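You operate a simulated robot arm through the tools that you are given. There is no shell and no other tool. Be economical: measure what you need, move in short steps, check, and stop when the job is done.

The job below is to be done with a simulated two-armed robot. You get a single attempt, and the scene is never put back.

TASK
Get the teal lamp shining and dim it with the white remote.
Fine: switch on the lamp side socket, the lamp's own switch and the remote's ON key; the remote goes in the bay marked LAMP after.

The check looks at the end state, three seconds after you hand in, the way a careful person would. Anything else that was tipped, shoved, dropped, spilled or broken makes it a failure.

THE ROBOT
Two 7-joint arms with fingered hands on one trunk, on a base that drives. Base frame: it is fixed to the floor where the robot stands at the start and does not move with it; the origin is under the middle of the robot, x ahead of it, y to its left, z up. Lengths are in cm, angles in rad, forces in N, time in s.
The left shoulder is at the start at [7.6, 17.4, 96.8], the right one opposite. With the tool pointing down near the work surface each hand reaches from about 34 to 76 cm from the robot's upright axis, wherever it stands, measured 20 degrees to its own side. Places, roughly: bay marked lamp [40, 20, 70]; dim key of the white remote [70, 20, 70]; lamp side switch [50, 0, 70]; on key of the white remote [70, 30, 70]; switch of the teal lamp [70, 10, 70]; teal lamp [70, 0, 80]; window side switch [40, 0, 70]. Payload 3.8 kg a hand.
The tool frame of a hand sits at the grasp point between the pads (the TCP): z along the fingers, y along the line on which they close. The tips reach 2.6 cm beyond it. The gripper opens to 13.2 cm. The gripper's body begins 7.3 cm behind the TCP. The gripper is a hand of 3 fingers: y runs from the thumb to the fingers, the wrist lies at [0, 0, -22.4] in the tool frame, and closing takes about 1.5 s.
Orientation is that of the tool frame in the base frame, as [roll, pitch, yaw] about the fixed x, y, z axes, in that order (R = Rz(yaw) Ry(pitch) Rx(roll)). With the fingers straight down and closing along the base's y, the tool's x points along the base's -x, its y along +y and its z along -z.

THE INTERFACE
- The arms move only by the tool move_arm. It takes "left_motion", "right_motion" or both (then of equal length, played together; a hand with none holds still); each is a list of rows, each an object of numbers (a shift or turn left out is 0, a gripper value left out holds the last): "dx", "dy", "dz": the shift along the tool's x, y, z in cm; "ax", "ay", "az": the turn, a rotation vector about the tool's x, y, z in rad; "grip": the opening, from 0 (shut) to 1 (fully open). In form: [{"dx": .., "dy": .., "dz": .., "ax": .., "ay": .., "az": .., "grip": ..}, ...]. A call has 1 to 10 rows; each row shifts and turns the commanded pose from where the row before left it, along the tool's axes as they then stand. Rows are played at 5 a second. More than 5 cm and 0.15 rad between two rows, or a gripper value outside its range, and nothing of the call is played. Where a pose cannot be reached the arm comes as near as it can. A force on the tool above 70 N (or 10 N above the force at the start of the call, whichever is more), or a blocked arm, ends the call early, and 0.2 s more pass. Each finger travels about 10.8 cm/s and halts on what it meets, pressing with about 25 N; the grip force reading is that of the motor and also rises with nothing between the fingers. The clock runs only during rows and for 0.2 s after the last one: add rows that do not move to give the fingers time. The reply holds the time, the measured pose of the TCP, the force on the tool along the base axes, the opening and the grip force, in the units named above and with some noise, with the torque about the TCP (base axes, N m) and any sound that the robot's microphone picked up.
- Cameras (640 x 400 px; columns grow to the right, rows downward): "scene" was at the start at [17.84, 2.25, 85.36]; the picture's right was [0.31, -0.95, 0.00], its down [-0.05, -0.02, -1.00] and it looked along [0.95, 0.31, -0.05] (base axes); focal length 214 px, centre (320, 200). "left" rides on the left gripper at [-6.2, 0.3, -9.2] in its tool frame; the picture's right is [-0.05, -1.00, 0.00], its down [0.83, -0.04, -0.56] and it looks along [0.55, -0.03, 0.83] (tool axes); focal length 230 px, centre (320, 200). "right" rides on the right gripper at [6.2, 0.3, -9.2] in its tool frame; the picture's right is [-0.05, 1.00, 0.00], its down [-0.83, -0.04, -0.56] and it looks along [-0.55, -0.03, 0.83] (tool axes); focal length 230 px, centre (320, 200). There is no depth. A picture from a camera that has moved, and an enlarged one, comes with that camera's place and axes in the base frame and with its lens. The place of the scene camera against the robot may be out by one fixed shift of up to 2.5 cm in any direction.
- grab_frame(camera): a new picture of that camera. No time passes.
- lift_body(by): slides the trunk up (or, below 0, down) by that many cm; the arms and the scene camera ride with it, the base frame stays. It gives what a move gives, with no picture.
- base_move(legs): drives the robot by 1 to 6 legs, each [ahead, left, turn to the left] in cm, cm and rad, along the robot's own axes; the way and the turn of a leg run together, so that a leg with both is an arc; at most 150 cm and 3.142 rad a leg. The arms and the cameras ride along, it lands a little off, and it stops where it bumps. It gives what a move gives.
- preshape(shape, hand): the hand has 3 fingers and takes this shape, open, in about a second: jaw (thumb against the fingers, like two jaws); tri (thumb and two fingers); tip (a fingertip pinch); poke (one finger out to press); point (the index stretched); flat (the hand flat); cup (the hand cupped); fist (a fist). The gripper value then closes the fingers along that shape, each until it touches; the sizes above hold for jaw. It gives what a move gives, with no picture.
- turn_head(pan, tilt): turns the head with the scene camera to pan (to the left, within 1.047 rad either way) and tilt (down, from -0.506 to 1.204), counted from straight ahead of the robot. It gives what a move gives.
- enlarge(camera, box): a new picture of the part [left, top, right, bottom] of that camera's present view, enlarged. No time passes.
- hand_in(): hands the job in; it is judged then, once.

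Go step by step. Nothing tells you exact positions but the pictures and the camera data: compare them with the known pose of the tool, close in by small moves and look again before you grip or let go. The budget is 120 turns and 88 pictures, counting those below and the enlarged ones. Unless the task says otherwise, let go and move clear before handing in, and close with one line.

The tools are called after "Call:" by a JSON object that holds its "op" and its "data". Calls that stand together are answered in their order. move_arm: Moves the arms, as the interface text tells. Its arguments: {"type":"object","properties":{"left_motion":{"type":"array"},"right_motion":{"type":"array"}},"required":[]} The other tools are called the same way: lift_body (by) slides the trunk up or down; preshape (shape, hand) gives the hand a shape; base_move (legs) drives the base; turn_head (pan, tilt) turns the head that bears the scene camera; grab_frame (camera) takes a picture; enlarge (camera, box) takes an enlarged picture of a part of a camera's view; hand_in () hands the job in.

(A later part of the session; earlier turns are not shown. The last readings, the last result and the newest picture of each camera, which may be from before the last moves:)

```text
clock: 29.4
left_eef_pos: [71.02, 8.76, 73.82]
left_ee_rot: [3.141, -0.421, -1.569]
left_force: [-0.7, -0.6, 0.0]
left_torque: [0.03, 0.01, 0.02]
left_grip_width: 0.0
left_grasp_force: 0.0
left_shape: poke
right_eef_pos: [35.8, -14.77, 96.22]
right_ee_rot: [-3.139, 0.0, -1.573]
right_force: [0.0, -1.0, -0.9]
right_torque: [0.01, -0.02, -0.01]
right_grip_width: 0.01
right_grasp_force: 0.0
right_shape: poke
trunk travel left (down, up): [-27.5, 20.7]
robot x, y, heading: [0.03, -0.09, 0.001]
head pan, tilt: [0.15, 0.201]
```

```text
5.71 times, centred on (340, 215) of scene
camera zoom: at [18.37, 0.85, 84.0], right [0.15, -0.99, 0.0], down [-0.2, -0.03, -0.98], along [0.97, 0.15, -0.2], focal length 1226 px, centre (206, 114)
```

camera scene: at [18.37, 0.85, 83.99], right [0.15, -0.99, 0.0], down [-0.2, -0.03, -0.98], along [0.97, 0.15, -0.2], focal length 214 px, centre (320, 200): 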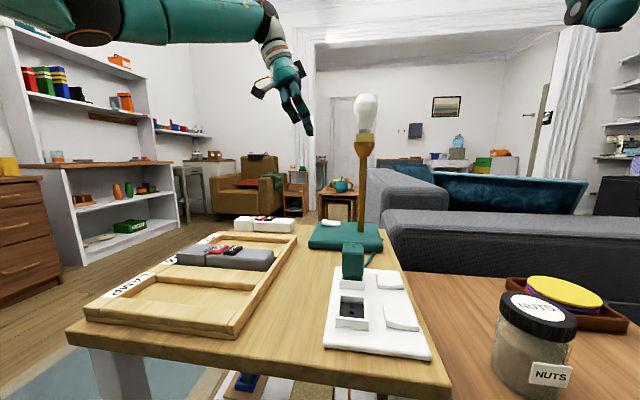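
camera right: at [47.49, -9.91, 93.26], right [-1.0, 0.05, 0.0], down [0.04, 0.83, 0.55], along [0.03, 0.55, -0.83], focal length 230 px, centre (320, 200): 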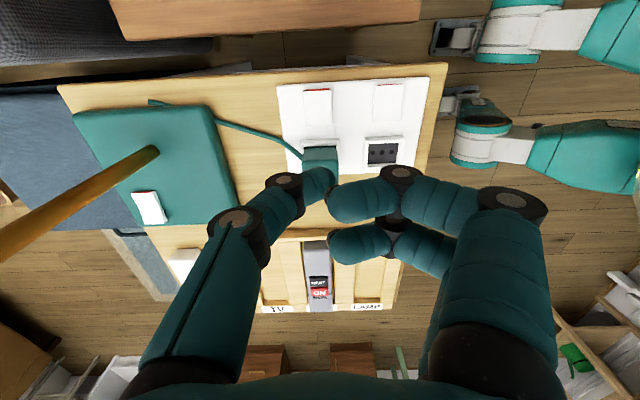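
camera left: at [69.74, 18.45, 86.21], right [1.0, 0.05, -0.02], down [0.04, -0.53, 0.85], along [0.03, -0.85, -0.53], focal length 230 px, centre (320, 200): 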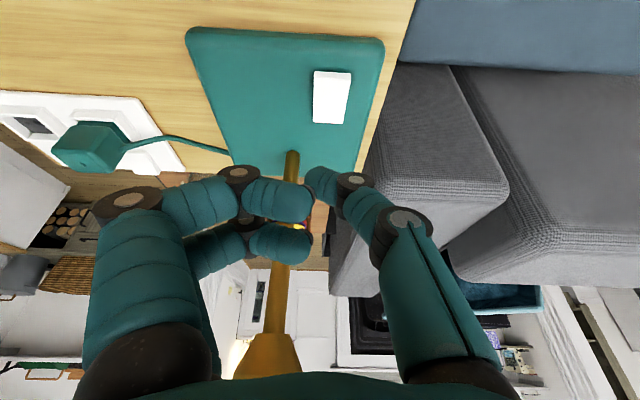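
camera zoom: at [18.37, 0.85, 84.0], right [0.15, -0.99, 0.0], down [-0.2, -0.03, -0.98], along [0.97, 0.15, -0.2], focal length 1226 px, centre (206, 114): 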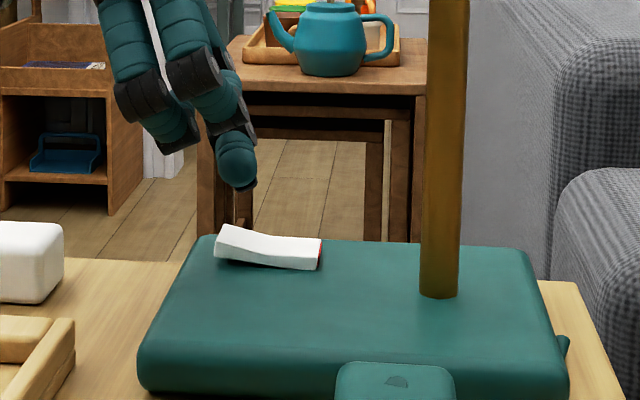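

I'm nearly there, about 1.7 cm above. I'll nudge +0.4 in y and press down in small steps.

Call:
{"op": "move_arm", "data": {"left_motion": [{"dx": -0.37, "dz": -0.16}, {"dx": -0.41, "dz": 0.91}, {"dx": -0.2, "dz": 0.46}, {"dx": -0.16, "dz": 0.36}, {"dx": -0.12, "dz": 0.27}, {}]}}

Call:
{"op": "enlarge", "data": {"camera": "scene", "box": [290, 180, 390, 250]}}

```text
clock: 30.8
left_eef_pos: [71.19, 9.17, 71.56]
left_ee_rot: [-3.14, -0.42, -1.569]
left_force: [1.3, -1.0, 2.2]
left_torque: [0.02, 0.01, -0.01]
left_grip_width: 0.0
left_grasp_force: 0.1
left_shape: poke
right_eef_pos: [35.97, -14.73, 96.4]
right_ee_rot: [-3.138, 0.0, -1.571]
right_force: [0.2, 0.9, 0.1]
right_torque: [-0.02, 0.05, -0.03]
right_grip_width: 0.0
right_grasp_force: 0.0
right_shape: poke
trunk travel left (down, up): [-27.5, 20.7]
robot x, y, heading: [0.23, -0.04, -0.001]
head pan, tilt: [0.15, 0.201]
```

```text
5.71 times, centred on (340, 215) of scene
camera zoom: at [18.36, 0.85, 84.01], right [0.15, -0.99, 0.0], down [-0.2, -0.03, -0.98], along [0.97, 0.15, -0.2], focal length 1226 px, centre (206, 114)
```

zoom: 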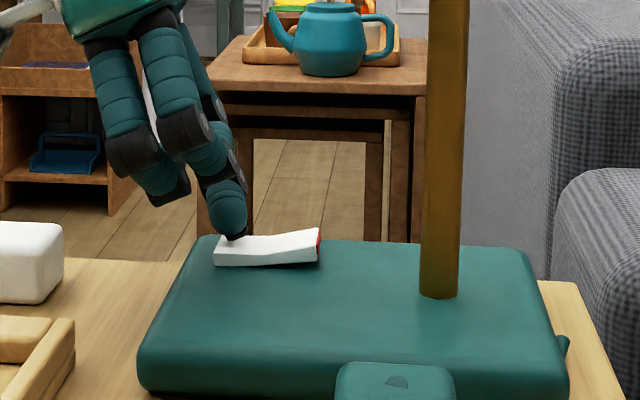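

The lamp switch flipped with its red end up. I'll retreat up, straighten the hand, and move over the white remote.

Call:
{"op": "move_arm", "data": {"left_motion": [{"dx": 1.2, "dz": -2.7}, {"dx": 1.2, "dz": -2.7}, {"dx": 1.2, "dz": -2.7}, {"dx": 1, "dz": -2.2}, {"ay": -0.14}, {"ay": -0.14}, {"ay": -0.14}, {}]}}

Call:
{"op": "move_arm", "data": {"left_motion": [{"dx": -4, "dy": 1}, {"dx": -4, "dy": 2}, {"dx": -4, "dy": 2}, {"dx": -1, "dz": 1}, {}]}}

Call:
{"op": "grab_frame", "data": {"camera": "left"}}

Call:
{"op": "grab_frame", "data": {"camera": "scene"}}

```text
clock: 32.6
left_eef_pos: [70.86, 9.27, 82.99]
left_ee_rot: [-3.141, 0.001, -1.569]
left_force: [-0.3, -0.1, 0.7]
left_torque: [-0.01, 0.03, 0.01]
left_grip_width: 0.0
left_grasp_force: 0.0
left_shape: poke
left hand out of reach, approached as far as the arm can: row 7
right_eef_pos: [35.83, -14.6, 96.21]
right_ee_rot: [-3.139, 0.0, -1.57]
right_force: [-0.2, -0.8, 0.4]
right_torque: [-0.02, 0.0, 0.03]
right_grip_width: 0.03
right_grasp_force: 0.0
right_shape: poke
trunk travel left (down, up): [-27.5, 20.7]
robot x, y, heading: [-0.19, 0.16, -0.003]
head pan, tilt: [0.15, 0.201]
```

```text
clock: 33.8
left_eef_pos: [65.76, 22.12, 81.64]
left_ee_rot: [-3.142, 0.001, -1.569]
left_force: [-0.1, -0.3, 1.0]
left_torque: [0.0, 0.01, -0.02]
left_grip_width: 0.02
left_grasp_force: 0.1
left_shape: poke
right_eef_pos: [35.96, -14.69, 96.31]
right_ee_rot: [-3.139, -0.001, -1.572]
right_force: [-0.2, 0.4, -0.4]
right_torque: [0.01, 0.04, 0.05]
right_grip_width: 0.0
right_grasp_force: 0.1
right_shape: poke
trunk travel left (down, up): [-27.5, 20.7]
robot x, y, heading: [0.06, -0.05, 0.006]
head pan, tilt: [0.15, 0.201]
```

```text
48 pictures are left
camera left: at [65.37, 28.36, 90.94], right [1.0, 0.05, 0.0], down [0.04, -0.83, 0.56], along [0.03, -0.55, -0.83], focal length 230 px, centre (320, 200)
```

left: 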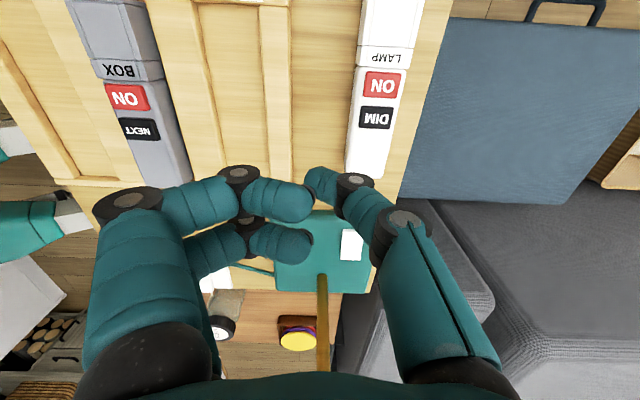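

```text
47 pictures are left
camera scene: at [18.36, 0.86, 84.0], right [0.15, -0.99, 0.0], down [-0.2, -0.03, -0.98], along [0.97, 0.15, -0.2], focal length 214 px, centre (320, 200)
```

scene: 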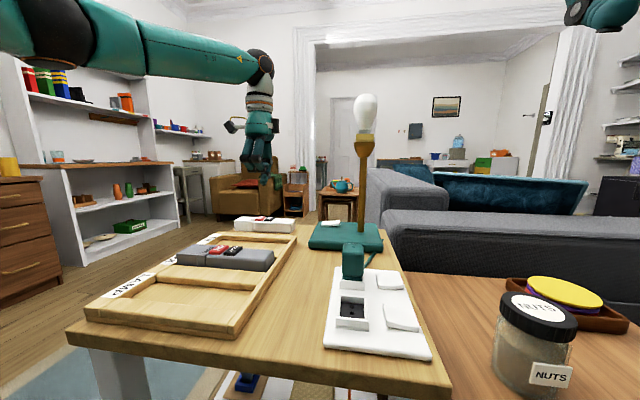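

The ON key is at about (70.6, 26, 69.3) and DIM at about (70.5, 23.3). I'll move above ON.

Call:
{"op": "move_arm", "data": {"left_motion": [{"dz": 2.5, "dx": -1.8}, {"dz": 2.5, "dx": -1.9}, {"dy": -2.4}, {"dy": -2.4}, {}]}}

Call:
{"op": "grab_frame", "data": {"camera": "left"}}

Call:
{"op": "enlarge", "data": {"camera": "scene", "box": [210, 170, 330, 250]}}

```text
clock: 35.0
left_eef_pos: [70.48, 26.09, 76.95]
left_ee_rot: [3.141, 0.002, -1.57]
left_force: [0.4, -0.7, -0.4]
left_torque: [0.04, -0.01, 0.01]
left_grip_width: 0.01
left_grasp_force: 0.1
left_shape: poke
right_eef_pos: [35.9, -14.75, 96.4]
right_ee_rot: [-3.14, 0.0, -1.571]
right_force: [0.2, -0.7, -0.3]
right_torque: [-0.02, 0.03, -0.01]
right_grip_width: 0.01
right_grasp_force: 0.1
right_shape: poke
trunk travel left (down, up): [-27.5, 20.7]
robot x, y, heading: [0.13, -0.04, -0.004]
head pan, tilt: [0.15, 0.201]
```

```text
46 pictures are left
camera left: at [70.14, 32.24, 86.2], right [1.0, 0.05, 0.0], down [0.04, -0.83, 0.56], along [0.03, -0.55, -0.83], focal length 230 px, centre (320, 200)
```

left: 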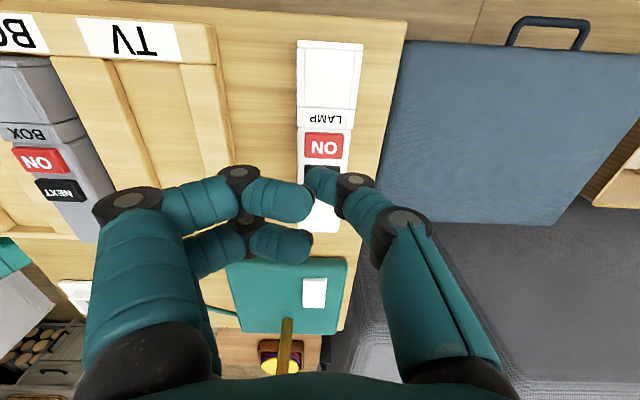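

```text
5.00 times, centred on (270, 210) of scene
camera zoom: at [18.36, 0.87, 84.0], right [0.15, -0.99, 0.0], down [-0.2, -0.03, -0.98], along [0.97, 0.15, -0.2], focal length 1072 px, centre (570, 150)
```

zoom: 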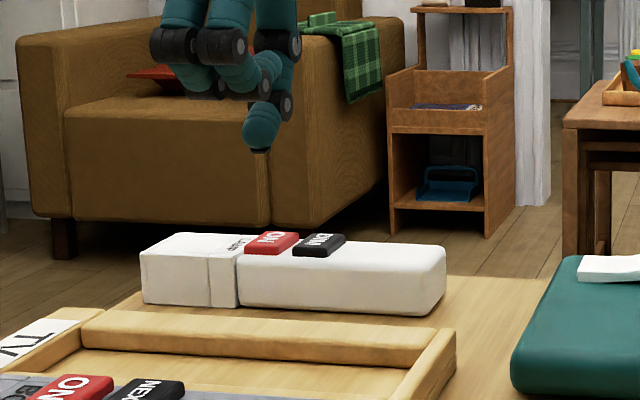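

I'm right above ON. I'll press down in small steps.

Call:
{"op": "move_arm", "data": {"left_motion": [{"dz": 1.8, "dx": 0.2}, {"dz": 1.5}, {"dz": 0.8}, {"dz": 0.4}, {"dz": 0.3}, {}]}}

Call:
{"op": "enlarge", "data": {"camera": "scene", "box": [210, 170, 330, 250]}}

```text
clock: 36.4
left_eef_pos: [70.61, 25.78, 72.1]
left_ee_rot: [-3.141, 0.0, -1.571]
left_force: [0.4, -0.4, 1.4]
left_torque: [-0.01, 0.0, -0.01]
left_grip_width: 0.0
left_grasp_force: 0.0
left_shape: poke
right_eef_pos: [35.89, -14.7, 96.3]
right_ee_rot: [-3.14, 0.001, -1.571]
right_force: [0.5, -0.2, -0.3]
right_torque: [-0.01, -0.01, 0.0]
right_grip_width: 0.0
right_grasp_force: 0.0
right_shape: poke
trunk travel left (down, up): [-27.5, 20.7]
robot x, y, heading: [-0.15, -0.2, 0.001]
head pan, tilt: [0.15, 0.201]
```

```text
5.00 times, centred on (270, 210) of scene
camera zoom: at [18.37, 0.85, 84.0], right [0.15, -0.99, 0.0], down [-0.2, -0.03, -0.98], along [0.97, 0.15, -0.2], focal length 1072 px, centre (570, 150)
```

zoom: 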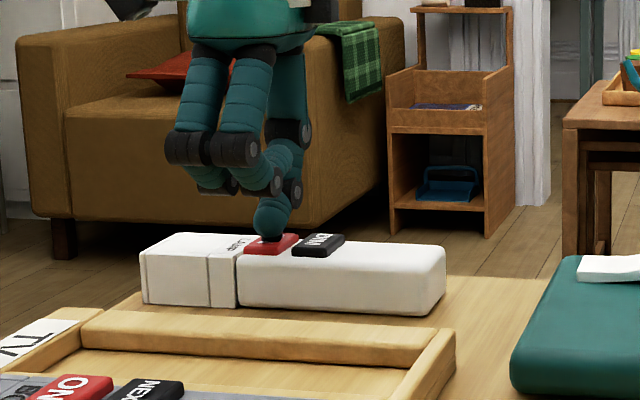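

The tip is just at the ON key. I'll press a bit further and check the lamp.

Call:
{"op": "move_arm", "data": {"left_motion": [{"dz": 0.3}, {"dz": 0.2}, {}]}}

Call:
{"op": "grab_frame", "data": {"camera": "scene"}}

```text
clock: 37.2
left_eef_pos: [70.56, 25.73, 71.71]
left_ee_rot: [-3.14, -0.001, -1.569]
left_force: [2.1, 1.5, 8.1]
left_torque: [0.06, -0.04, 0.01]
left_grip_width: 0.02
left_grasp_force: 0.0
left_shape: poke
right_eef_pos: [35.93, -14.74, 96.24]
right_ee_rot: [-3.138, -0.001, -1.571]
right_force: [-0.3, 1.0, -0.2]
right_torque: [-0.01, 0.02, 0.01]
right_grip_width: 0.02
right_grasp_force: 0.2
right_shape: poke
trunk travel left (down, up): [-27.5, 20.7]
robot x, y, heading: [-0.13, -0.1, -0.0]
head pan, tilt: [0.15, 0.201]
heard: click
```

```text
43 pictures are left
camera scene: at [18.34, 0.85, 84.01], right [0.15, -0.99, 0.0], down [-0.2, -0.03, -0.98], along [0.97, 0.15, -0.2], focal length 214 px, centre (320, 200)
```

scene: 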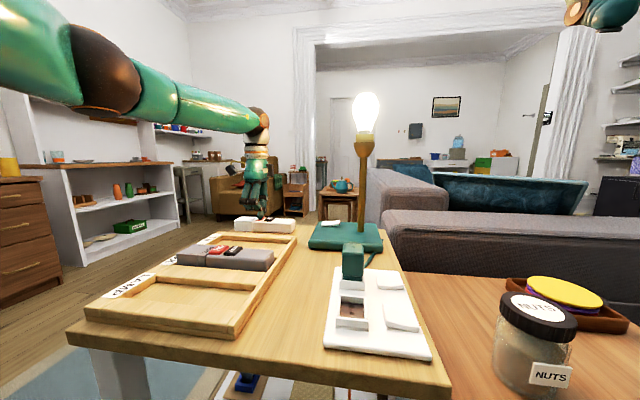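

A click was heard and the lamp is shining. Next is the DIM key, 2.6 cm toward −y.

Call:
{"op": "move_arm", "data": {"left_motion": [{"dz": -1.5}, {"dz": -1.5}, {"dx": 2.6}, {}]}}

Call:
{"op": "enlarge", "data": {"camera": "scene", "box": [210, 170, 330, 250]}}

Call:
{"op": "grab_frame", "data": {"camera": "left"}}

```text
clock: 38.2
left_eef_pos: [70.52, 23.2, 74.57]
left_ee_rot: [3.141, -0.001, -1.57]
left_force: [0.0, 0.5, 0.3]
left_torque: [0.0, 0.0, -0.02]
left_grip_width: 0.0
left_grasp_force: 0.1
left_shape: poke
right_eef_pos: [35.85, -14.65, 96.23]
right_ee_rot: [-3.14, 0.001, -1.57]
right_force: [-0.7, -0.3, 0.6]
right_torque: [0.02, -0.02, 0.0]
right_grip_width: 0.0
right_grasp_force: 0.0
right_shape: poke
trunk travel left (down, up): [-27.5, 20.7]
robot x, y, heading: [0.13, -0.17, -0.001]
head pan, tilt: [0.15, 0.201]
```

```text
5.00 times, centred on (270, 210) of scene
camera zoom: at [18.36, 0.87, 84.0], right [0.15, -0.99, 0.0], down [-0.2, -0.03, -0.98], along [0.97, 0.15, -0.2], focal length 1072 px, centre (570, 150)
```

zoom: 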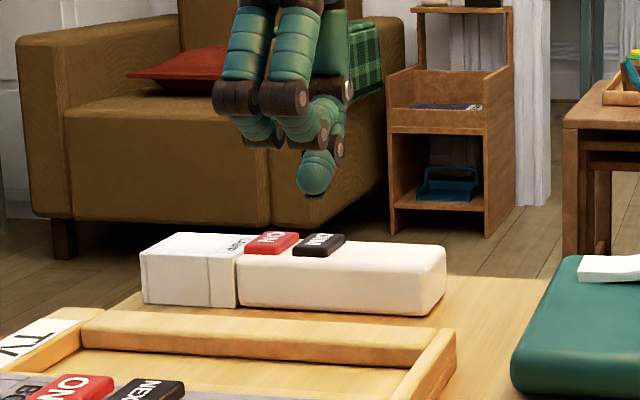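

```text
41 pictures are left
camera left: at [70.12, 29.33, 83.82], right [1.0, 0.05, 0.0], down [0.04, -0.83, 0.56], along [0.03, -0.55, -0.83], focal length 230 px, centre (320, 200)
```

left: 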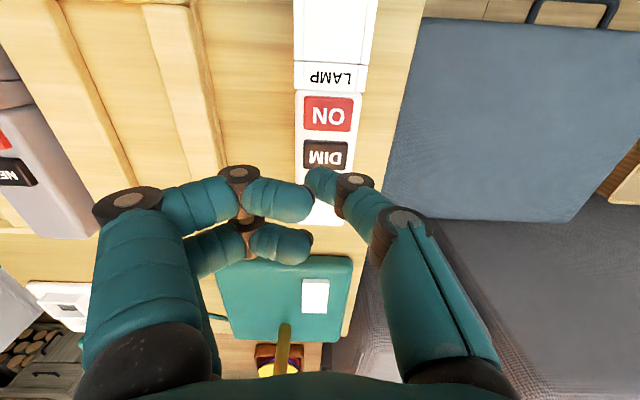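

I'm aligned over DIM, so I'll press it the same way.

Call:
{"op": "move_arm", "data": {"left_motion": [{"dz": 1.2}, {"dz": 0.8}, {"dz": 0.4}, {"dz": 0.3}, {"dz": 0.2}, {}]}}

Call:
{"op": "grab_frame", "data": {"camera": "scene"}}

```text
clock: 39.6
left_eef_pos: [70.66, 23.22, 71.72]
left_ee_rot: [-3.138, 0.0, -1.57]
left_force: [0.6, 0.9, 5.0]
left_torque: [0.01, 0.01, 0.01]
left_grip_width: 0.0
left_grasp_force: 0.0
left_shape: poke
right_eef_pos: [35.9, -14.7, 96.32]
right_ee_rot: [-3.139, 0.0, -1.571]
right_force: [0.2, 0.1, 0.9]
right_torque: [0.02, 0.01, -0.01]
right_grip_width: 0.01
right_grasp_force: 0.1
right_shape: poke
trunk travel left (down, up): [-27.5, 20.7]
robot x, y, heading: [0.06, -0.17, 0.005]
head pan, tilt: [0.15, 0.201]
heard: click
```

```text
40 pictures are left
camera scene: at [18.34, 0.85, 84.01], right [0.15, -0.99, 0.0], down [-0.2, -0.03, -0.98], along [0.97, 0.15, -0.2], focal length 214 px, centre (320, 200)
```

scene: 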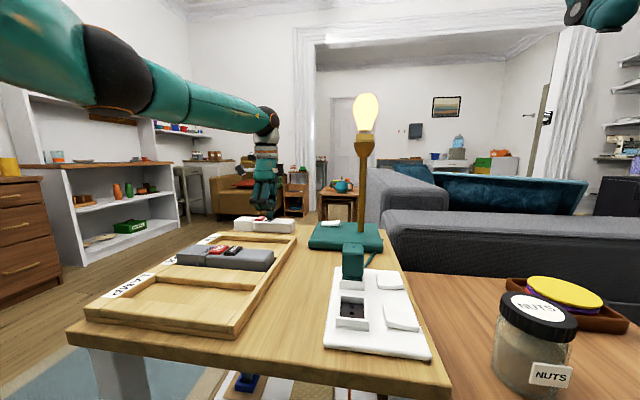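

The lamp is now dimmed to a warm glow. I'll lift the hand, change it to jaw, and prepare to grip the remote across its width.

Call:
{"op": "move_arm", "data": {"left_motion": [{"dz": -3}, {"dz": -4}, {"dz": -4, "dx": -1}, {}]}}

Call:
{"op": "preshape", "data": {"shape": "jaw", "hand": "left"}}

Call:
{"op": "move_arm", "data": {"left_motion": [{"grip": 0.55}, {}, {}, {}, {}]}}

Call:
{"op": "grab_frame", "data": {"camera": "left"}}

Call:
{"op": "enlarge", "data": {"camera": "scene", "box": [170, 130, 330, 250]}}

```text
clock: 40.6
left_eef_pos: [70.28, 24.2, 82.76]
left_ee_rot: [-3.14, -0.001, -1.569]
left_force: [0.1, -0.7, -0.2]
left_torque: [0.02, 0.0, 0.02]
left_grip_width: 0.0
left_grasp_force: 0.1
left_shape: poke
right_eef_pos: [35.85, -14.8, 96.29]
right_ee_rot: [-3.139, 0.001, -1.571]
right_force: [-0.9, -0.5, 0.2]
right_torque: [0.0, 0.0, -0.01]
right_grip_width: 0.0
right_grasp_force: 0.0
right_shape: poke
trunk travel left (down, up): [-27.5, 20.7]
robot x, y, heading: [-0.2, -0.37, 0.003]
head pan, tilt: [0.15, 0.201]
```

```text
clock: 41.5
left_eef_pos: [70.27, 24.15, 82.66]
left_ee_rot: [3.141, 0.0, -1.569]
left_force: [0.2, -0.2, 0.2]
left_torque: [0.0, -0.04, -0.01]
left_grip_width: 13.16
left_grasp_force: 0.0
left_shape: jaw
right_eef_pos: [35.95, -14.79, 96.24]
right_ee_rot: [-3.14, 0.0, -1.571]
right_force: [0.8, -0.2, 0.4]
right_torque: [-0.02, -0.01, -0.04]
right_grip_width: 0.02
right_grasp_force: 0.0
right_shape: poke
trunk travel left (down, up): [-27.5, 20.7]
robot x, y, heading: [0.27, -0.11, -0.005]
head pan, tilt: [0.15, 0.201]
```

```text
clock: 42.7
left_eef_pos: [70.3, 24.19, 82.59]
left_ee_rot: [-3.14, -0.001, -1.57]
left_force: [-0.2, -0.1, -1.1]
left_torque: [-0.01, 0.02, 0.03]
left_grip_width: 7.32
left_grasp_force: 0.2
left_shape: jaw
right_eef_pos: [35.91, -14.6, 96.32]
right_ee_rot: [-3.139, 0.0, -1.571]
right_force: [-0.2, 0.7, -0.5]
right_torque: [0.05, 0.01, -0.02]
right_grip_width: 0.01
right_grasp_force: 0.1
right_shape: poke
trunk travel left (down, up): [-27.5, 20.7]
robot x, y, heading: [0.08, 0.11, 0.001]
head pan, tilt: [0.15, 0.201]
```

```text
39 pictures are left
camera left: at [69.95, 30.37, 91.89], right [1.0, 0.05, 0.0], down [0.04, -0.83, 0.56], along [0.03, -0.55, -0.83], focal length 230 px, centre (320, 200)
```

left: 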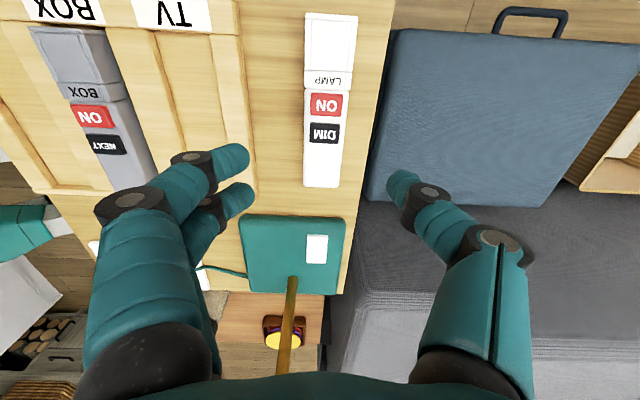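

```text
3.33 times, centred on (250, 190) of scene
camera zoom: at [18.37, 0.85, 84.0], right [0.15, -0.99, 0.0], down [-0.2, -0.03, -0.98], along [0.97, 0.15, -0.2], focal length 715 px, centre (553, 233)
```

zoom: 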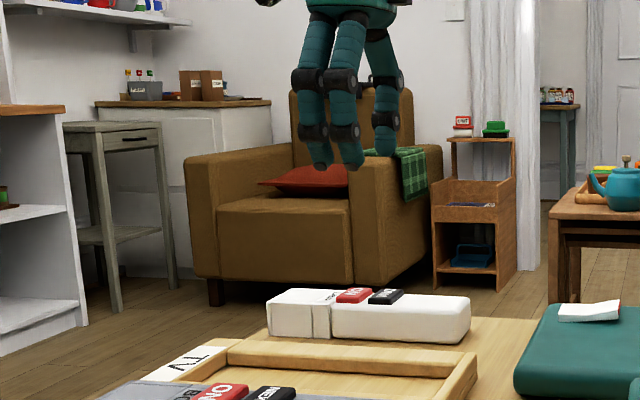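

The remote runs y 16.6–32.7, centred at (71.0, 24.65) and about 4.3 cm wide. I'll centre the hand and descend.

Call:
{"op": "move_arm", "data": {"left_motion": [{"dy": -0.7, "dx": -0.45}, {"dz": 3}, {"dz": 3}, {"dz": 3}, {"dz": 1.6}, {}]}}

Call:
{"op": "grab_frame", "data": {"camera": "left"}}

Call:
{"op": "enlarge", "data": {"camera": "scene", "box": [210, 170, 330, 250]}}

```text
clock: 44.1
left_eef_pos: [71.07, 24.75, 71.98]
left_ee_rot: [3.14, 0.0, -1.568]
left_force: [0.8, -0.3, 0.4]
left_torque: [0.01, 0.0, 0.0]
left_grip_width: 7.29
left_grasp_force: 0.0
left_shape: jaw
right_eef_pos: [35.81, -14.81, 96.24]
right_ee_rot: [-3.139, 0.001, -1.571]
right_force: [-0.1, -0.1, 0.5]
right_torque: [0.01, -0.01, -0.02]
right_grip_width: 0.01
right_grasp_force: 0.0
right_shape: poke
trunk travel left (down, up): [-27.5, 20.7]
robot x, y, heading: [0.2, 0.03, -0.0]
head pan, tilt: [0.15, 0.201]
```

```text
37 pictures are left
camera left: at [70.72, 30.92, 81.16], right [1.0, 0.05, 0.0], down [0.04, -0.83, 0.56], along [0.03, -0.55, -0.83], focal length 230 px, centre (320, 200)
```

left: 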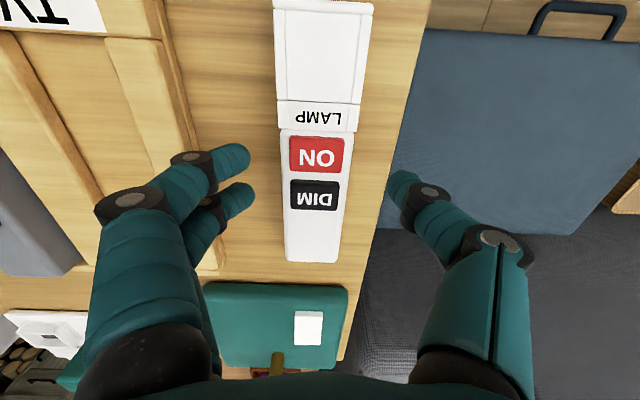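

```text
5.00 times, centred on (270, 210) of scene
camera zoom: at [18.36, 0.86, 84.0], right [0.15, -0.99, 0.0], down [-0.2, -0.03, -0.98], along [0.97, 0.15, -0.2], focal length 1072 px, centre (570, 150)
```

zoom: 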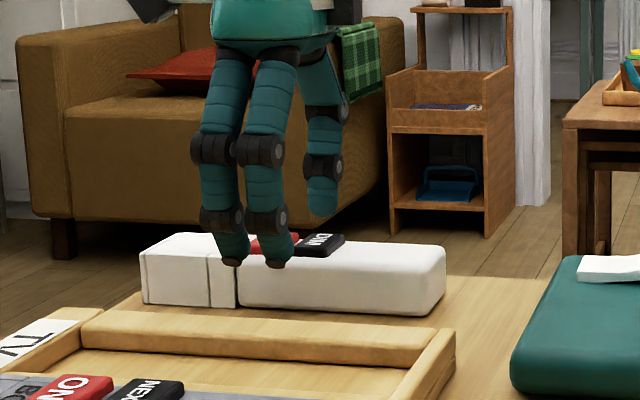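

I'm centred over the remote. I'll descend 2.7 cm and close gently.

Call:
{"op": "move_arm", "data": {"left_motion": [{"dz": 1.0}, {"dz": 1.0}, {"dz": 0.7}, {}]}}

Call:
{"op": "enlarge", "data": {"camera": "scene", "box": [210, 170, 330, 250]}}

```text
clock: 45.1
left_eef_pos: [71.25, 24.74, 69.37]
left_ee_rot: [3.141, 0.002, -1.57]
left_force: [-0.2, -0.1, -0.9]
left_torque: [0.04, -0.01, 0.01]
left_grip_width: 7.32
left_grasp_force: 0.1
left_shape: jaw
right_eef_pos: [35.89, -14.62, 96.26]
right_ee_rot: [-3.138, -0.002, -1.571]
right_force: [0.2, 0.6, 0.3]
right_torque: [0.02, -0.01, 0.03]
right_grip_width: 0.0
right_grasp_force: 0.1
right_shape: poke
trunk travel left (down, up): [-27.5, 20.7]
robot x, y, heading: [-0.06, 0.28, -0.002]
head pan, tilt: [0.15, 0.201]
```

```text
5.00 times, centred on (270, 210) of scene
camera zoom: at [18.37, 0.85, 84.0], right [0.15, -0.99, 0.0], down [-0.2, -0.03, -0.98], along [0.97, 0.15, -0.2], focal length 1072 px, centre (570, 150)
```

zoom: 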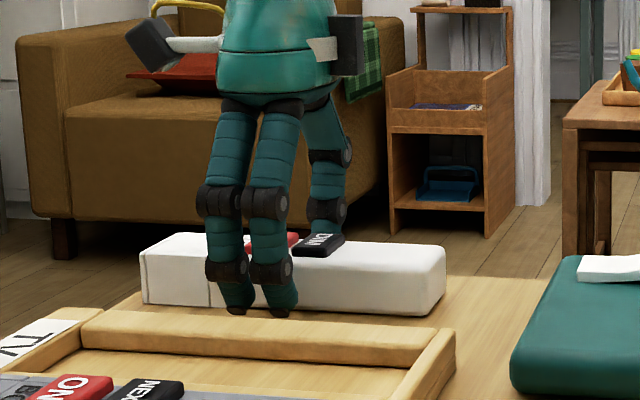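

The fingertips are close to the table, so I'll raise 0.6 cm and close.

Call:
{"op": "move_arm", "data": {"left_motion": [{"dz": -0.6}, {"grip": 0.4}, {"grip": 0.3}, {"grip": 0.25}, {"grip": 0.2}, {}, {}]}}

Call:
{"op": "enlarge", "data": {"camera": "scene", "box": [210, 170, 330, 250]}}

```text
clock: 46.7
left_eef_pos: [71.11, 24.58, 69.97]
left_ee_rot: [-3.141, 0.0, -1.568]
left_force: [-0.6, -0.4, 0.1]
left_torque: [0.01, -0.02, 0.01]
left_grip_width: 3.6
left_grasp_force: 25.1
left_shape: jaw
right_eef_pos: [36.07, -14.69, 96.21]
right_ee_rot: [-3.14, 0.0, -1.571]
right_force: [0.2, -0.4, 0.1]
right_torque: [-0.04, 0.02, 0.01]
right_grip_width: 0.01
right_grasp_force: 0.0
right_shape: poke
trunk travel left (down, up): [-27.5, 20.7]
robot x, y, heading: [-0.22, 0.25, 0.002]
head pan, tilt: [0.15, 0.201]
```

```text
5.00 times, centred on (270, 210) of scene
camera zoom: at [18.38, 0.85, 84.0], right [0.15, -0.99, 0.0], down [-0.2, -0.03, -0.98], along [0.97, 0.15, -0.2], focal length 1072 px, centre (570, 150)
```

zoom: 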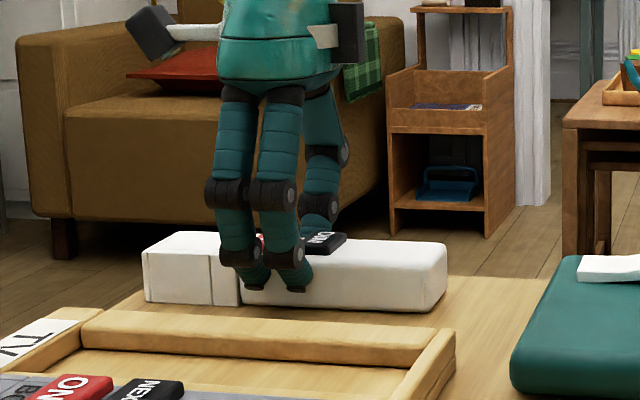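

I'm gripping it at 25 N. I'll lift and look.

Call:
{"op": "move_arm", "data": {"left_motion": [{"dz": -1}, {"dz": -2}, {"dz": -3}, {"dz": -3}, {"dz": -3}, {}]}}

Call:
{"op": "grab_frame", "data": {"camera": "scene"}}

Call:
{"op": "grab_frame", "data": {"camera": "left"}}

```text
clock: 48.1
left_eef_pos: [71.19, 24.5, 82.02]
left_ee_rot: [3.14, -0.002, -1.568]
left_force: [1.0, -0.4, -1.8]
left_torque: [0.0, 0.01, -0.01]
left_grip_width: 3.59
left_grasp_force: 25.1
left_shape: jaw
right_eef_pos: [35.96, -14.71, 96.25]
right_ee_rot: [-3.139, -0.001, -1.57]
right_force: [-0.5, 0.1, 0.0]
right_torque: [-0.01, 0.0, 0.03]
right_grip_width: 0.04
right_grasp_force: 0.0
right_shape: poke
trunk travel left (down, up): [-27.5, 20.7]
robot x, y, heading: [0.24, -0.31, 0.003]
head pan, tilt: [0.15, 0.201]
```

```text
33 pictures are left
camera scene: at [18.39, 0.87, 83.99], right [0.15, -0.99, 0.0], down [-0.2, -0.03, -0.98], along [0.97, 0.15, -0.2], focal length 214 px, centre (320, 200)
```

scene: 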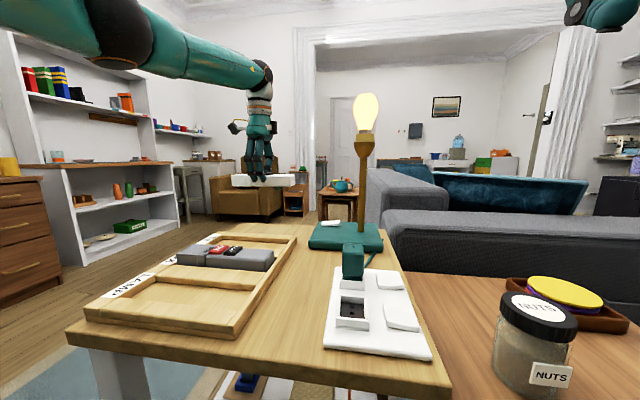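

```text
32 pictures are left
camera left: at [70.86, 30.75, 91.27], right [1.0, 0.05, 0.0], down [0.04, -0.83, 0.56], along [0.03, -0.55, -0.83], focal length 230 px, centre (320, 200)
```

left: 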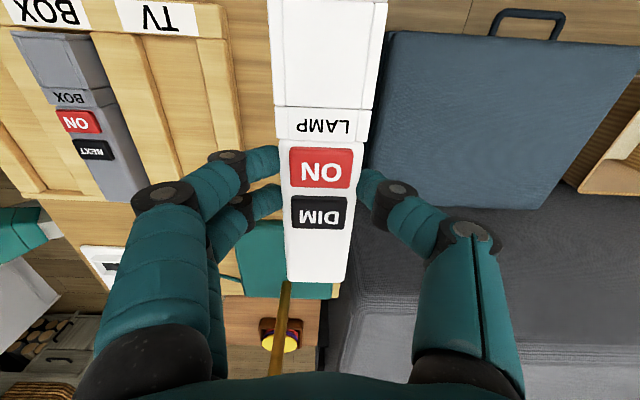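

It's held level. I'll carry it back toward the LAMP bay at height and tilt the head to view the bay.

Call:
{"op": "move_arm", "data": {"left_motion": [{"dy": 3}, {"dy": 4}, {"dy": 4}, {"dy": 4}, {"dy": 4}, {"dy": 4}, {"dy": 3}, {}]}}

Call:
{"op": "turn_head", "data": {"pan": 0.5, "tilt": 0.6}}

Call:
{"op": "grab_frame", "data": {"camera": "left"}}

Call:
{"op": "grab_frame", "data": {"camera": "scene"}}

```text
clock: 49.9
left_eef_pos: [45.0, 24.36, 82.31]
left_ee_rot: [3.14, 0.001, -1.569]
left_force: [-0.8, 0.0, -0.6]
left_torque: [0.04, 0.0, -0.01]
left_grip_width: 3.58
left_grasp_force: 24.6
left_shape: jaw
right_eef_pos: [35.91, -14.69, 96.36]
right_ee_rot: [-3.14, 0.001, -1.571]
right_force: [0.2, -0.8, -0.1]
right_torque: [-0.01, -0.01, 0.01]
right_grip_width: 0.0
right_grasp_force: 0.1
right_shape: poke
trunk travel left (down, up): [-27.5, 20.7]
robot x, y, heading: [-0.18, 0.13, 0.003]
head pan, tilt: [0.15, 0.201]
```

```text
clock: 50.7
left_eef_pos: [45.12, 24.36, 82.26]
left_ee_rot: [3.141, 0.001, -1.569]
left_force: [0.1, 0.0, -1.9]
left_torque: [0.02, 0.03, -0.01]
left_grip_width: 3.6
left_grasp_force: 24.8
left_shape: jaw
right_eef_pos: [35.89, -14.84, 96.17]
right_ee_rot: [-3.14, -0.001, -1.57]
right_force: [0.5, 0.3, 0.0]
right_torque: [-0.04, -0.01, -0.02]
right_grip_width: 0.02
right_grasp_force: 0.0
right_shape: poke
trunk travel left (down, up): [-27.5, 20.7]
robot x, y, heading: [0.33, 0.31, 0.003]
head pan, tilt: [0.499, 0.6]
```

```text
31 pictures are left
camera left: at [44.75, 30.52, 91.46], right [1.0, 0.05, 0.0], down [0.04, -0.83, 0.56], along [0.03, -0.55, -0.83], focal length 230 px, centre (320, 200)
```

left: 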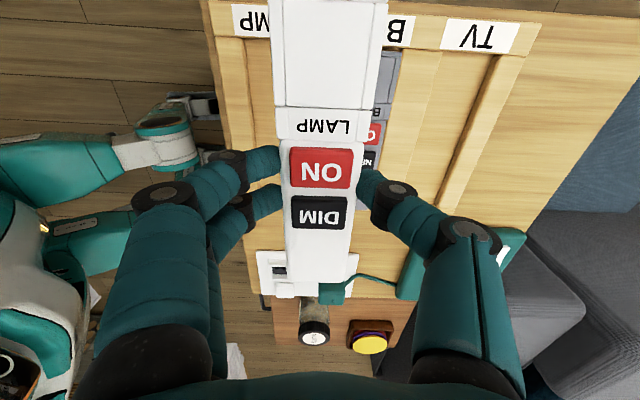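

```text
30 pictures are left
camera scene: at [16.93, 3.69, 80.33], right [0.48, -0.88, 0.0], down [-0.5, -0.27, -0.83], along [0.73, 0.39, -0.56], focal length 214 px, centre (320, 200)
```

scene: 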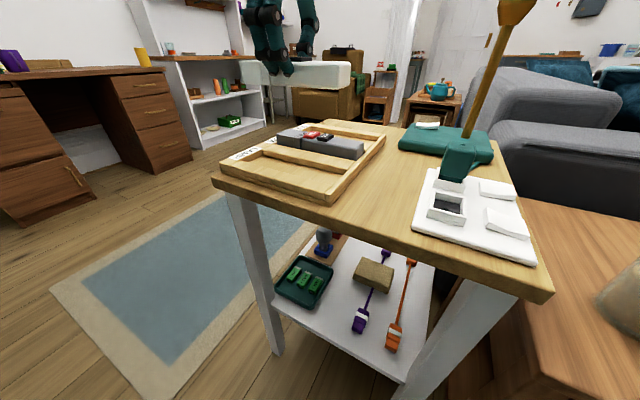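

The held remote hides the bay from the left camera. I'll check whether the right hand's camera sees it.

Call:
{"op": "grab_frame", "data": {"camera": "right"}}

Call:
{"op": "enlarge", "data": {"camera": "scene", "box": [205, 110, 395, 220]}}

```text
29 pictures are left
camera right: at [35.61, -20.79, 105.43], right [-1.0, 0.05, 0.0], down [0.04, 0.83, 0.56], along [0.03, 0.55, -0.83], focal length 230 px, centre (320, 200)
```

right: 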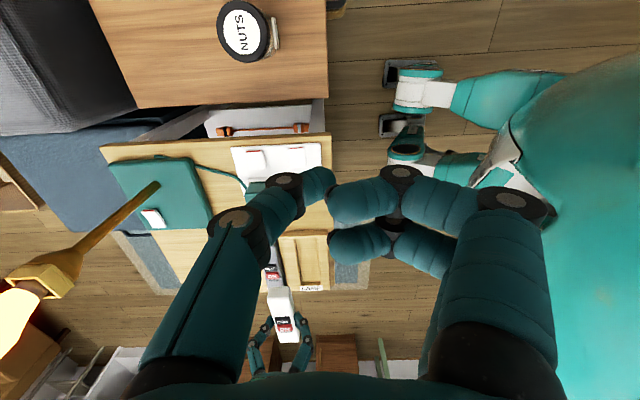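

```text
3.37 times, centred on (300, 165) of scene
camera zoom: at [16.93, 3.69, 80.33], right [0.48, -0.88, 0.0], down [-0.5, -0.27, -0.83], along [0.73, 0.39, -0.56], focal length 722 px, centre (387, 318)
```

zoom: 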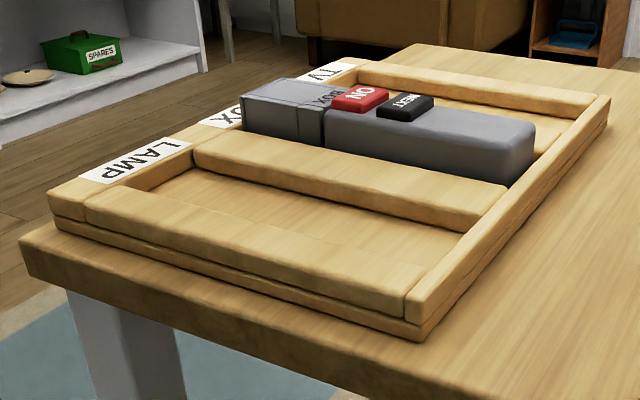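

I'll shift +x 7 cm so the LAMP bay shows beside the held remote.

Call:
{"op": "move_arm", "data": {"left_motion": [{"dy": -3.5}, {"dy": -3.5}, {}]}}

Call:
{"op": "grab_frame", "data": {"camera": "left"}}

```text
clock: 51.5
left_eef_pos: [52.25, 24.65, 82.11]
left_ee_rot: [3.142, -0.001, -1.569]
left_force: [-0.1, 0.1, -2.2]
left_torque: [0.03, 0.01, 0.02]
left_grip_width: 3.61
left_grasp_force: 24.7
left_shape: jaw
right_eef_pos: [35.82, -14.79, 96.25]
right_ee_rot: [-3.139, 0.001, -1.57]
right_force: [-0.6, -0.6, -0.6]
right_torque: [0.0, -0.01, 0.02]
right_grip_width: 0.0
right_grasp_force: 0.1
right_shape: poke
trunk travel left (down, up): [-27.5, 20.7]
robot x, y, heading: [0.31, -0.21, -0.002]
head pan, tilt: [0.499, 0.6]
```

```text
27 pictures are left
camera left: at [51.86, 30.86, 91.29], right [1.0, 0.05, 0.0], down [0.04, -0.83, 0.56], along [0.03, -0.55, -0.83], focal length 230 px, centre (320, 200)
```

left: 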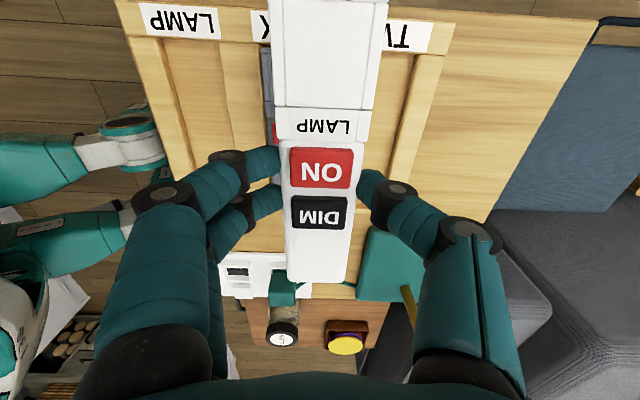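

Call:
{"op": "enlarge", "data": {"camera": "left", "box": [110, 0, 290, 180]}}

```text
2.22 times, centred on (200, 90) of left
camera zoom: at [51.86, 30.86, 91.29], right [1.0, 0.05, 0.0], down [0.04, -0.83, 0.56], along [0.03, -0.55, -0.83], focal length 511 px, centre (587, 444)
```

zoom: 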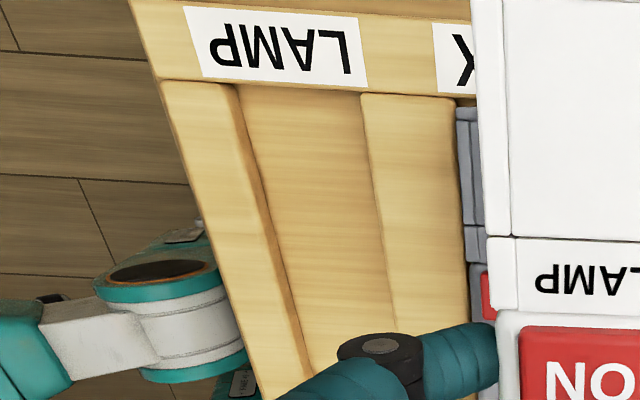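

Estimates give the LAMP bay as x 38.4–43.2 (centre 40.8) with y centre ≈22.5. I'll move there and descend partway.

Call:
{"op": "move_arm", "data": {"left_motion": [{"dy": 4, "dx": 1}, {"dy": 4, "dx": 1.1}, {"dy": 3.45}, {"dz": 2}, {"dz": 2.5}, {"dz": 2}, {}]}}

Call:
{"op": "grab_frame", "data": {"camera": "left"}}

Call:
{"op": "grab_frame", "data": {"camera": "scene"}}

```text
clock: 53.1
left_eef_pos: [40.85, 22.44, 75.67]
left_ee_rot: [-3.141, -0.002, -1.569]
left_force: [-0.4, -0.1, -1.0]
left_torque: [0.03, -0.02, -0.01]
left_grip_width: 3.59
left_grasp_force: 24.9
left_shape: jaw
right_eef_pos: [35.94, -14.66, 96.29]
right_ee_rot: [-3.138, 0.0, -1.57]
right_force: [0.0, -0.3, -1.5]
right_torque: [0.04, -0.01, -0.02]
right_grip_width: 0.03
right_grasp_force: 0.1
right_shape: poke
trunk travel left (down, up): [-27.5, 20.7]
robot x, y, heading: [0.43, 0.13, 0.003]
head pan, tilt: [0.499, 0.6]
```

```text
25 pictures are left
camera left: at [40.5, 28.61, 84.85], right [1.0, 0.05, 0.0], down [0.04, -0.83, 0.56], along [0.03, -0.56, -0.83], focal length 230 px, centre (320, 200)
```

left: 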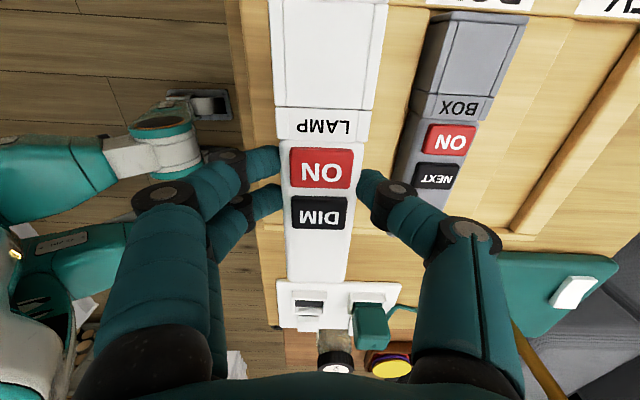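

```text
24 pictures are left
camera scene: at [16.92, 3.69, 80.32], right [0.48, -0.88, 0.0], down [-0.5, -0.27, -0.83], along [0.72, 0.4, -0.56], focal length 214 px, centre (320, 200)
```

scene: 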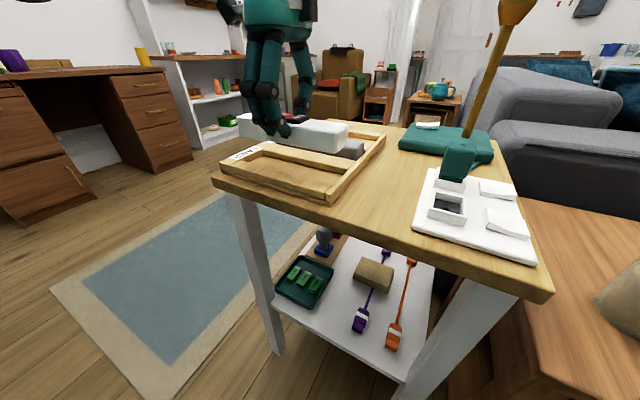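

I'll lower another 2.5 cm and inspect the alignment.

Call:
{"op": "move_arm", "data": {"left_motion": [{"dz": 1.3}, {"dz": 1.2}, {}]}}

Call:
{"op": "enlarge", "data": {"camera": "scene", "box": [205, 90, 395, 220]}}

Call:
{"op": "enlarge", "data": {"camera": "left", "box": [210, 0, 530, 320]}}

```text
clock: 53.9
left_eef_pos: [40.88, 22.45, 73.01]
left_ee_rot: [3.14, 0.001, -1.568]
left_force: [-0.1, 0.4, -1.2]
left_torque: [0.01, -0.01, 0.0]
left_grip_width: 3.61
left_grasp_force: 24.8
left_shape: jaw
right_eef_pos: [35.94, -14.69, 96.3]
right_ee_rot: [-3.14, 0.0, -1.571]
right_force: [0.1, 0.1, 0.8]
right_torque: [0.01, 0.02, -0.02]
right_grip_width: 0.0
right_grasp_force: 0.1
right_shape: poke
trunk travel left (down, up): [-27.5, 20.7]
robot x, y, heading: [0.0, -0.04, -0.004]
head pan, tilt: [0.499, 0.6]
```

```text
3.08 times, centred on (300, 155) of scene
camera zoom: at [16.92, 3.69, 80.32], right [0.48, -0.88, 0.0], down [-0.5, -0.27, -0.83], along [0.72, 0.4, -0.56], focal length 660 px, centre (382, 338)
```

zoom: 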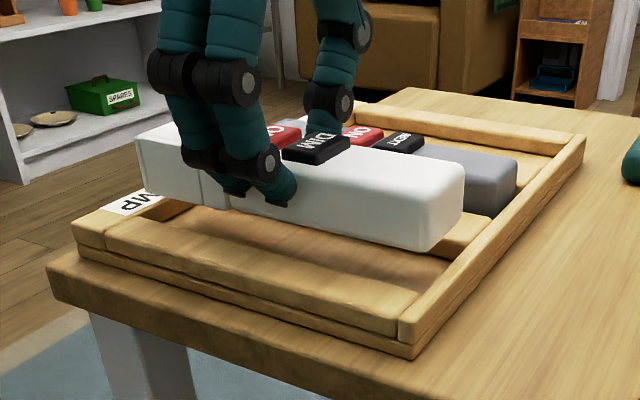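

```text
1.25 times, centred on (370, 160) of left
camera zoom: at [40.47, 28.64, 82.32], right [1.0, 0.05, 0.0], down [0.04, -0.83, 0.56], along [0.03, -0.56, -0.83], focal length 288 px, centre (258, 250)
```

zoom: 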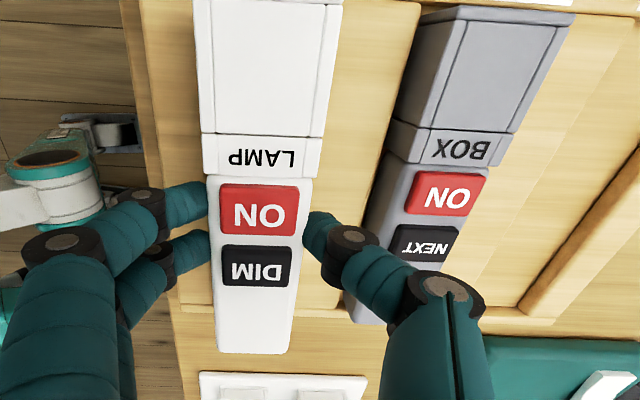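

ON keys of the white and grey remotes line up in y, and x sits centred in the bay. I'll lower slowly until contact.

Call:
{"op": "move_arm", "data": {"left_motion": [{"dz": 0.8}, {"dz": 0.5}, {"dz": 0.3}, {}]}}

Call:
{"op": "enlarge", "data": {"camera": "scene", "box": [205, 90, 395, 220]}}

```text
clock: 54.9
left_eef_pos: [40.77, 22.47, 71.34]
left_ee_rot: [-3.141, 0.0, -1.569]
left_force: [0.4, -0.6, -0.7]
left_torque: [-0.03, -0.02, 0.01]
left_grip_width: 3.57
left_grasp_force: 25.7
left_shape: jaw
right_eef_pos: [35.89, -14.75, 96.21]
right_ee_rot: [-3.139, -0.001, -1.57]
right_force: [0.6, -0.6, -0.8]
right_torque: [0.03, 0.03, 0.0]
right_grip_width: 0.0
right_grasp_force: 0.0
right_shape: poke
trunk travel left (down, up): [-27.5, 20.7]
robot x, y, heading: [0.31, 0.33, -0.001]
head pan, tilt: [0.499, 0.6]
```

```text
3.08 times, centred on (300, 155) of scene
camera zoom: at [16.92, 3.69, 80.32], right [0.48, -0.88, 0.0], down [-0.5, -0.27, -0.83], along [0.72, 0.4, -0.56], focal length 660 px, centre (382, 338)
```

zoom: 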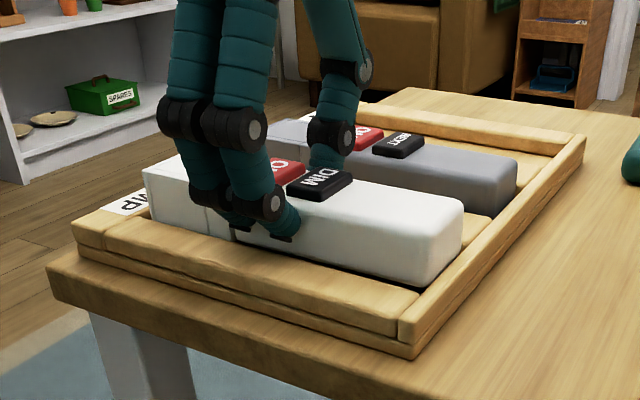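

It's entering the bay cleanly. I'll keep going in small steps.

Call:
{"op": "move_arm", "data": {"left_motion": [{"dz": 0.2}, {"dz": 0.2}, {"dz": 0.2}, {}]}}

Call:
{"op": "enlarge", "data": {"camera": "scene", "box": [205, 90, 395, 220]}}

```text
clock: 55.9
left_eef_pos: [40.78, 22.44, 70.92]
left_ee_rot: [3.142, 0.001, -1.569]
left_force: [0.1, 0.2, -1.6]
left_torque: [0.01, 0.01, 0.02]
left_grip_width: 3.61
left_grasp_force: 25.1
left_shape: jaw
right_eef_pos: [35.93, -14.62, 96.24]
right_ee_rot: [-3.139, 0.0, -1.57]
right_force: [0.6, 0.4, -0.1]
right_torque: [-0.01, 0.03, -0.02]
right_grip_width: 0.0
right_grasp_force: 0.0
right_shape: poke
trunk travel left (down, up): [-27.5, 20.7]
robot x, y, heading: [-0.18, -0.08, 0.001]
head pan, tilt: [0.499, 0.6]
```

```text
3.08 times, centred on (300, 155) of scene
camera zoom: at [16.92, 3.69, 80.32], right [0.48, -0.88, 0.0], down [-0.5, -0.27, -0.83], along [0.72, 0.4, -0.56], focal length 660 px, centre (382, 338)
```

zoom: 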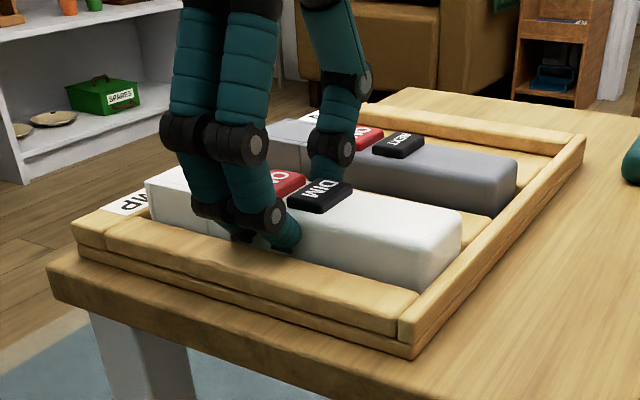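

Call:
{"op": "move_arm", "data": {"left_motion": [{"dz": 0.15}, {"dz": 0.15}, {"dz": 0.1}, {}]}}

Call:
{"op": "enlarge", "data": {"camera": "scene", "box": [205, 90, 395, 220]}}

```text
clock: 56.9
left_eef_pos: [40.9, 22.46, 70.57]
left_ee_rot: [-3.133, -0.001, -1.57]
left_force: [-1.6, 4.2, 32.3]
left_torque: [0.13, -0.08, 0.03]
left_grip_width: 3.73
left_grasp_force: 24.9
left_shape: jaw
right_eef_pos: [35.83, -14.69, 96.34]
right_ee_rot: [-3.139, 0.0, -1.572]
right_force: [-0.7, 0.2, -0.6]
right_torque: [-0.01, -0.01, 0.02]
right_grip_width: 0.03
right_grasp_force: 0.0
right_shape: poke
trunk travel left (down, up): [-27.5, 20.7]
robot x, y, heading: [-0.11, 0.18, 0.004]
head pan, tilt: [0.499, 0.6]
```

```text
3.08 times, centred on (300, 155) of scene
camera zoom: at [16.79, 3.66, 80.37], right [0.48, -0.88, 0.0], down [-0.49, -0.27, -0.83], along [0.73, 0.4, -0.56], focal length 660 px, centre (382, 338)
```

zoom: 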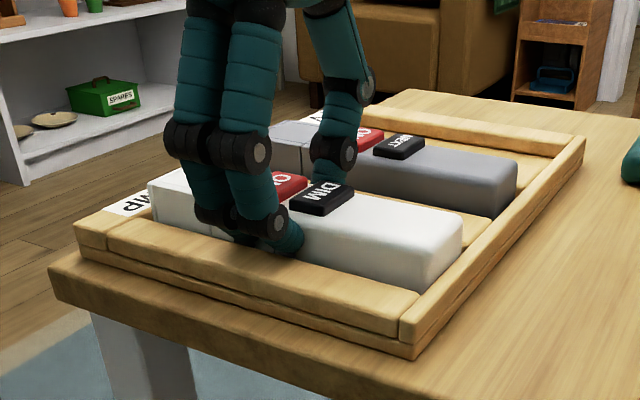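

It's firm on the floor of the bay. I'll ease up 0.2 cm and open slightly.

Call:
{"op": "move_arm", "data": {"left_motion": [{"dz": -0.2}, {"grip": 0.3}, {"grip": 0.34}, {"grip": 0.37}, {}, {}]}}

Call:
{"op": "enlarge", "data": {"camera": "scene", "box": [205, 90, 395, 220]}}

```text
clock: 58.3
left_eef_pos: [40.69, 22.43, 70.68]
left_ee_rot: [3.141, 0.001, -1.569]
left_force: [1.4, 2.7, 16.5]
left_torque: [0.09, -0.01, 0.0]
left_grip_width: 4.51
left_grasp_force: 0.2
left_shape: jaw
right_eef_pos: [35.83, -14.76, 96.29]
right_ee_rot: [-3.136, 0.0, -1.57]
right_force: [-0.3, -0.7, -0.6]
right_torque: [-0.01, -0.02, -0.04]
right_grip_width: 0.0
right_grasp_force: 0.0
right_shape: poke
trunk travel left (down, up): [-27.5, 20.7]
robot x, y, heading: [-0.06, -0.48, -0.001]
head pan, tilt: [0.499, 0.6]
```

```text
3.08 times, centred on (300, 155) of scene
camera zoom: at [16.86, 3.67, 80.33], right [0.48, -0.88, 0.0], down [-0.5, -0.27, -0.83], along [0.72, 0.4, -0.56], focal length 660 px, centre (382, 338)
```

zoom: 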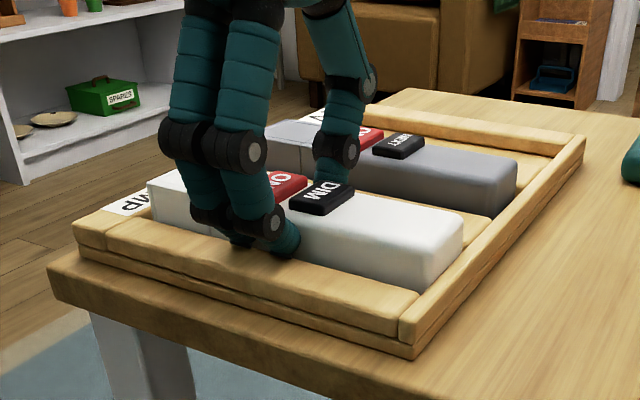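

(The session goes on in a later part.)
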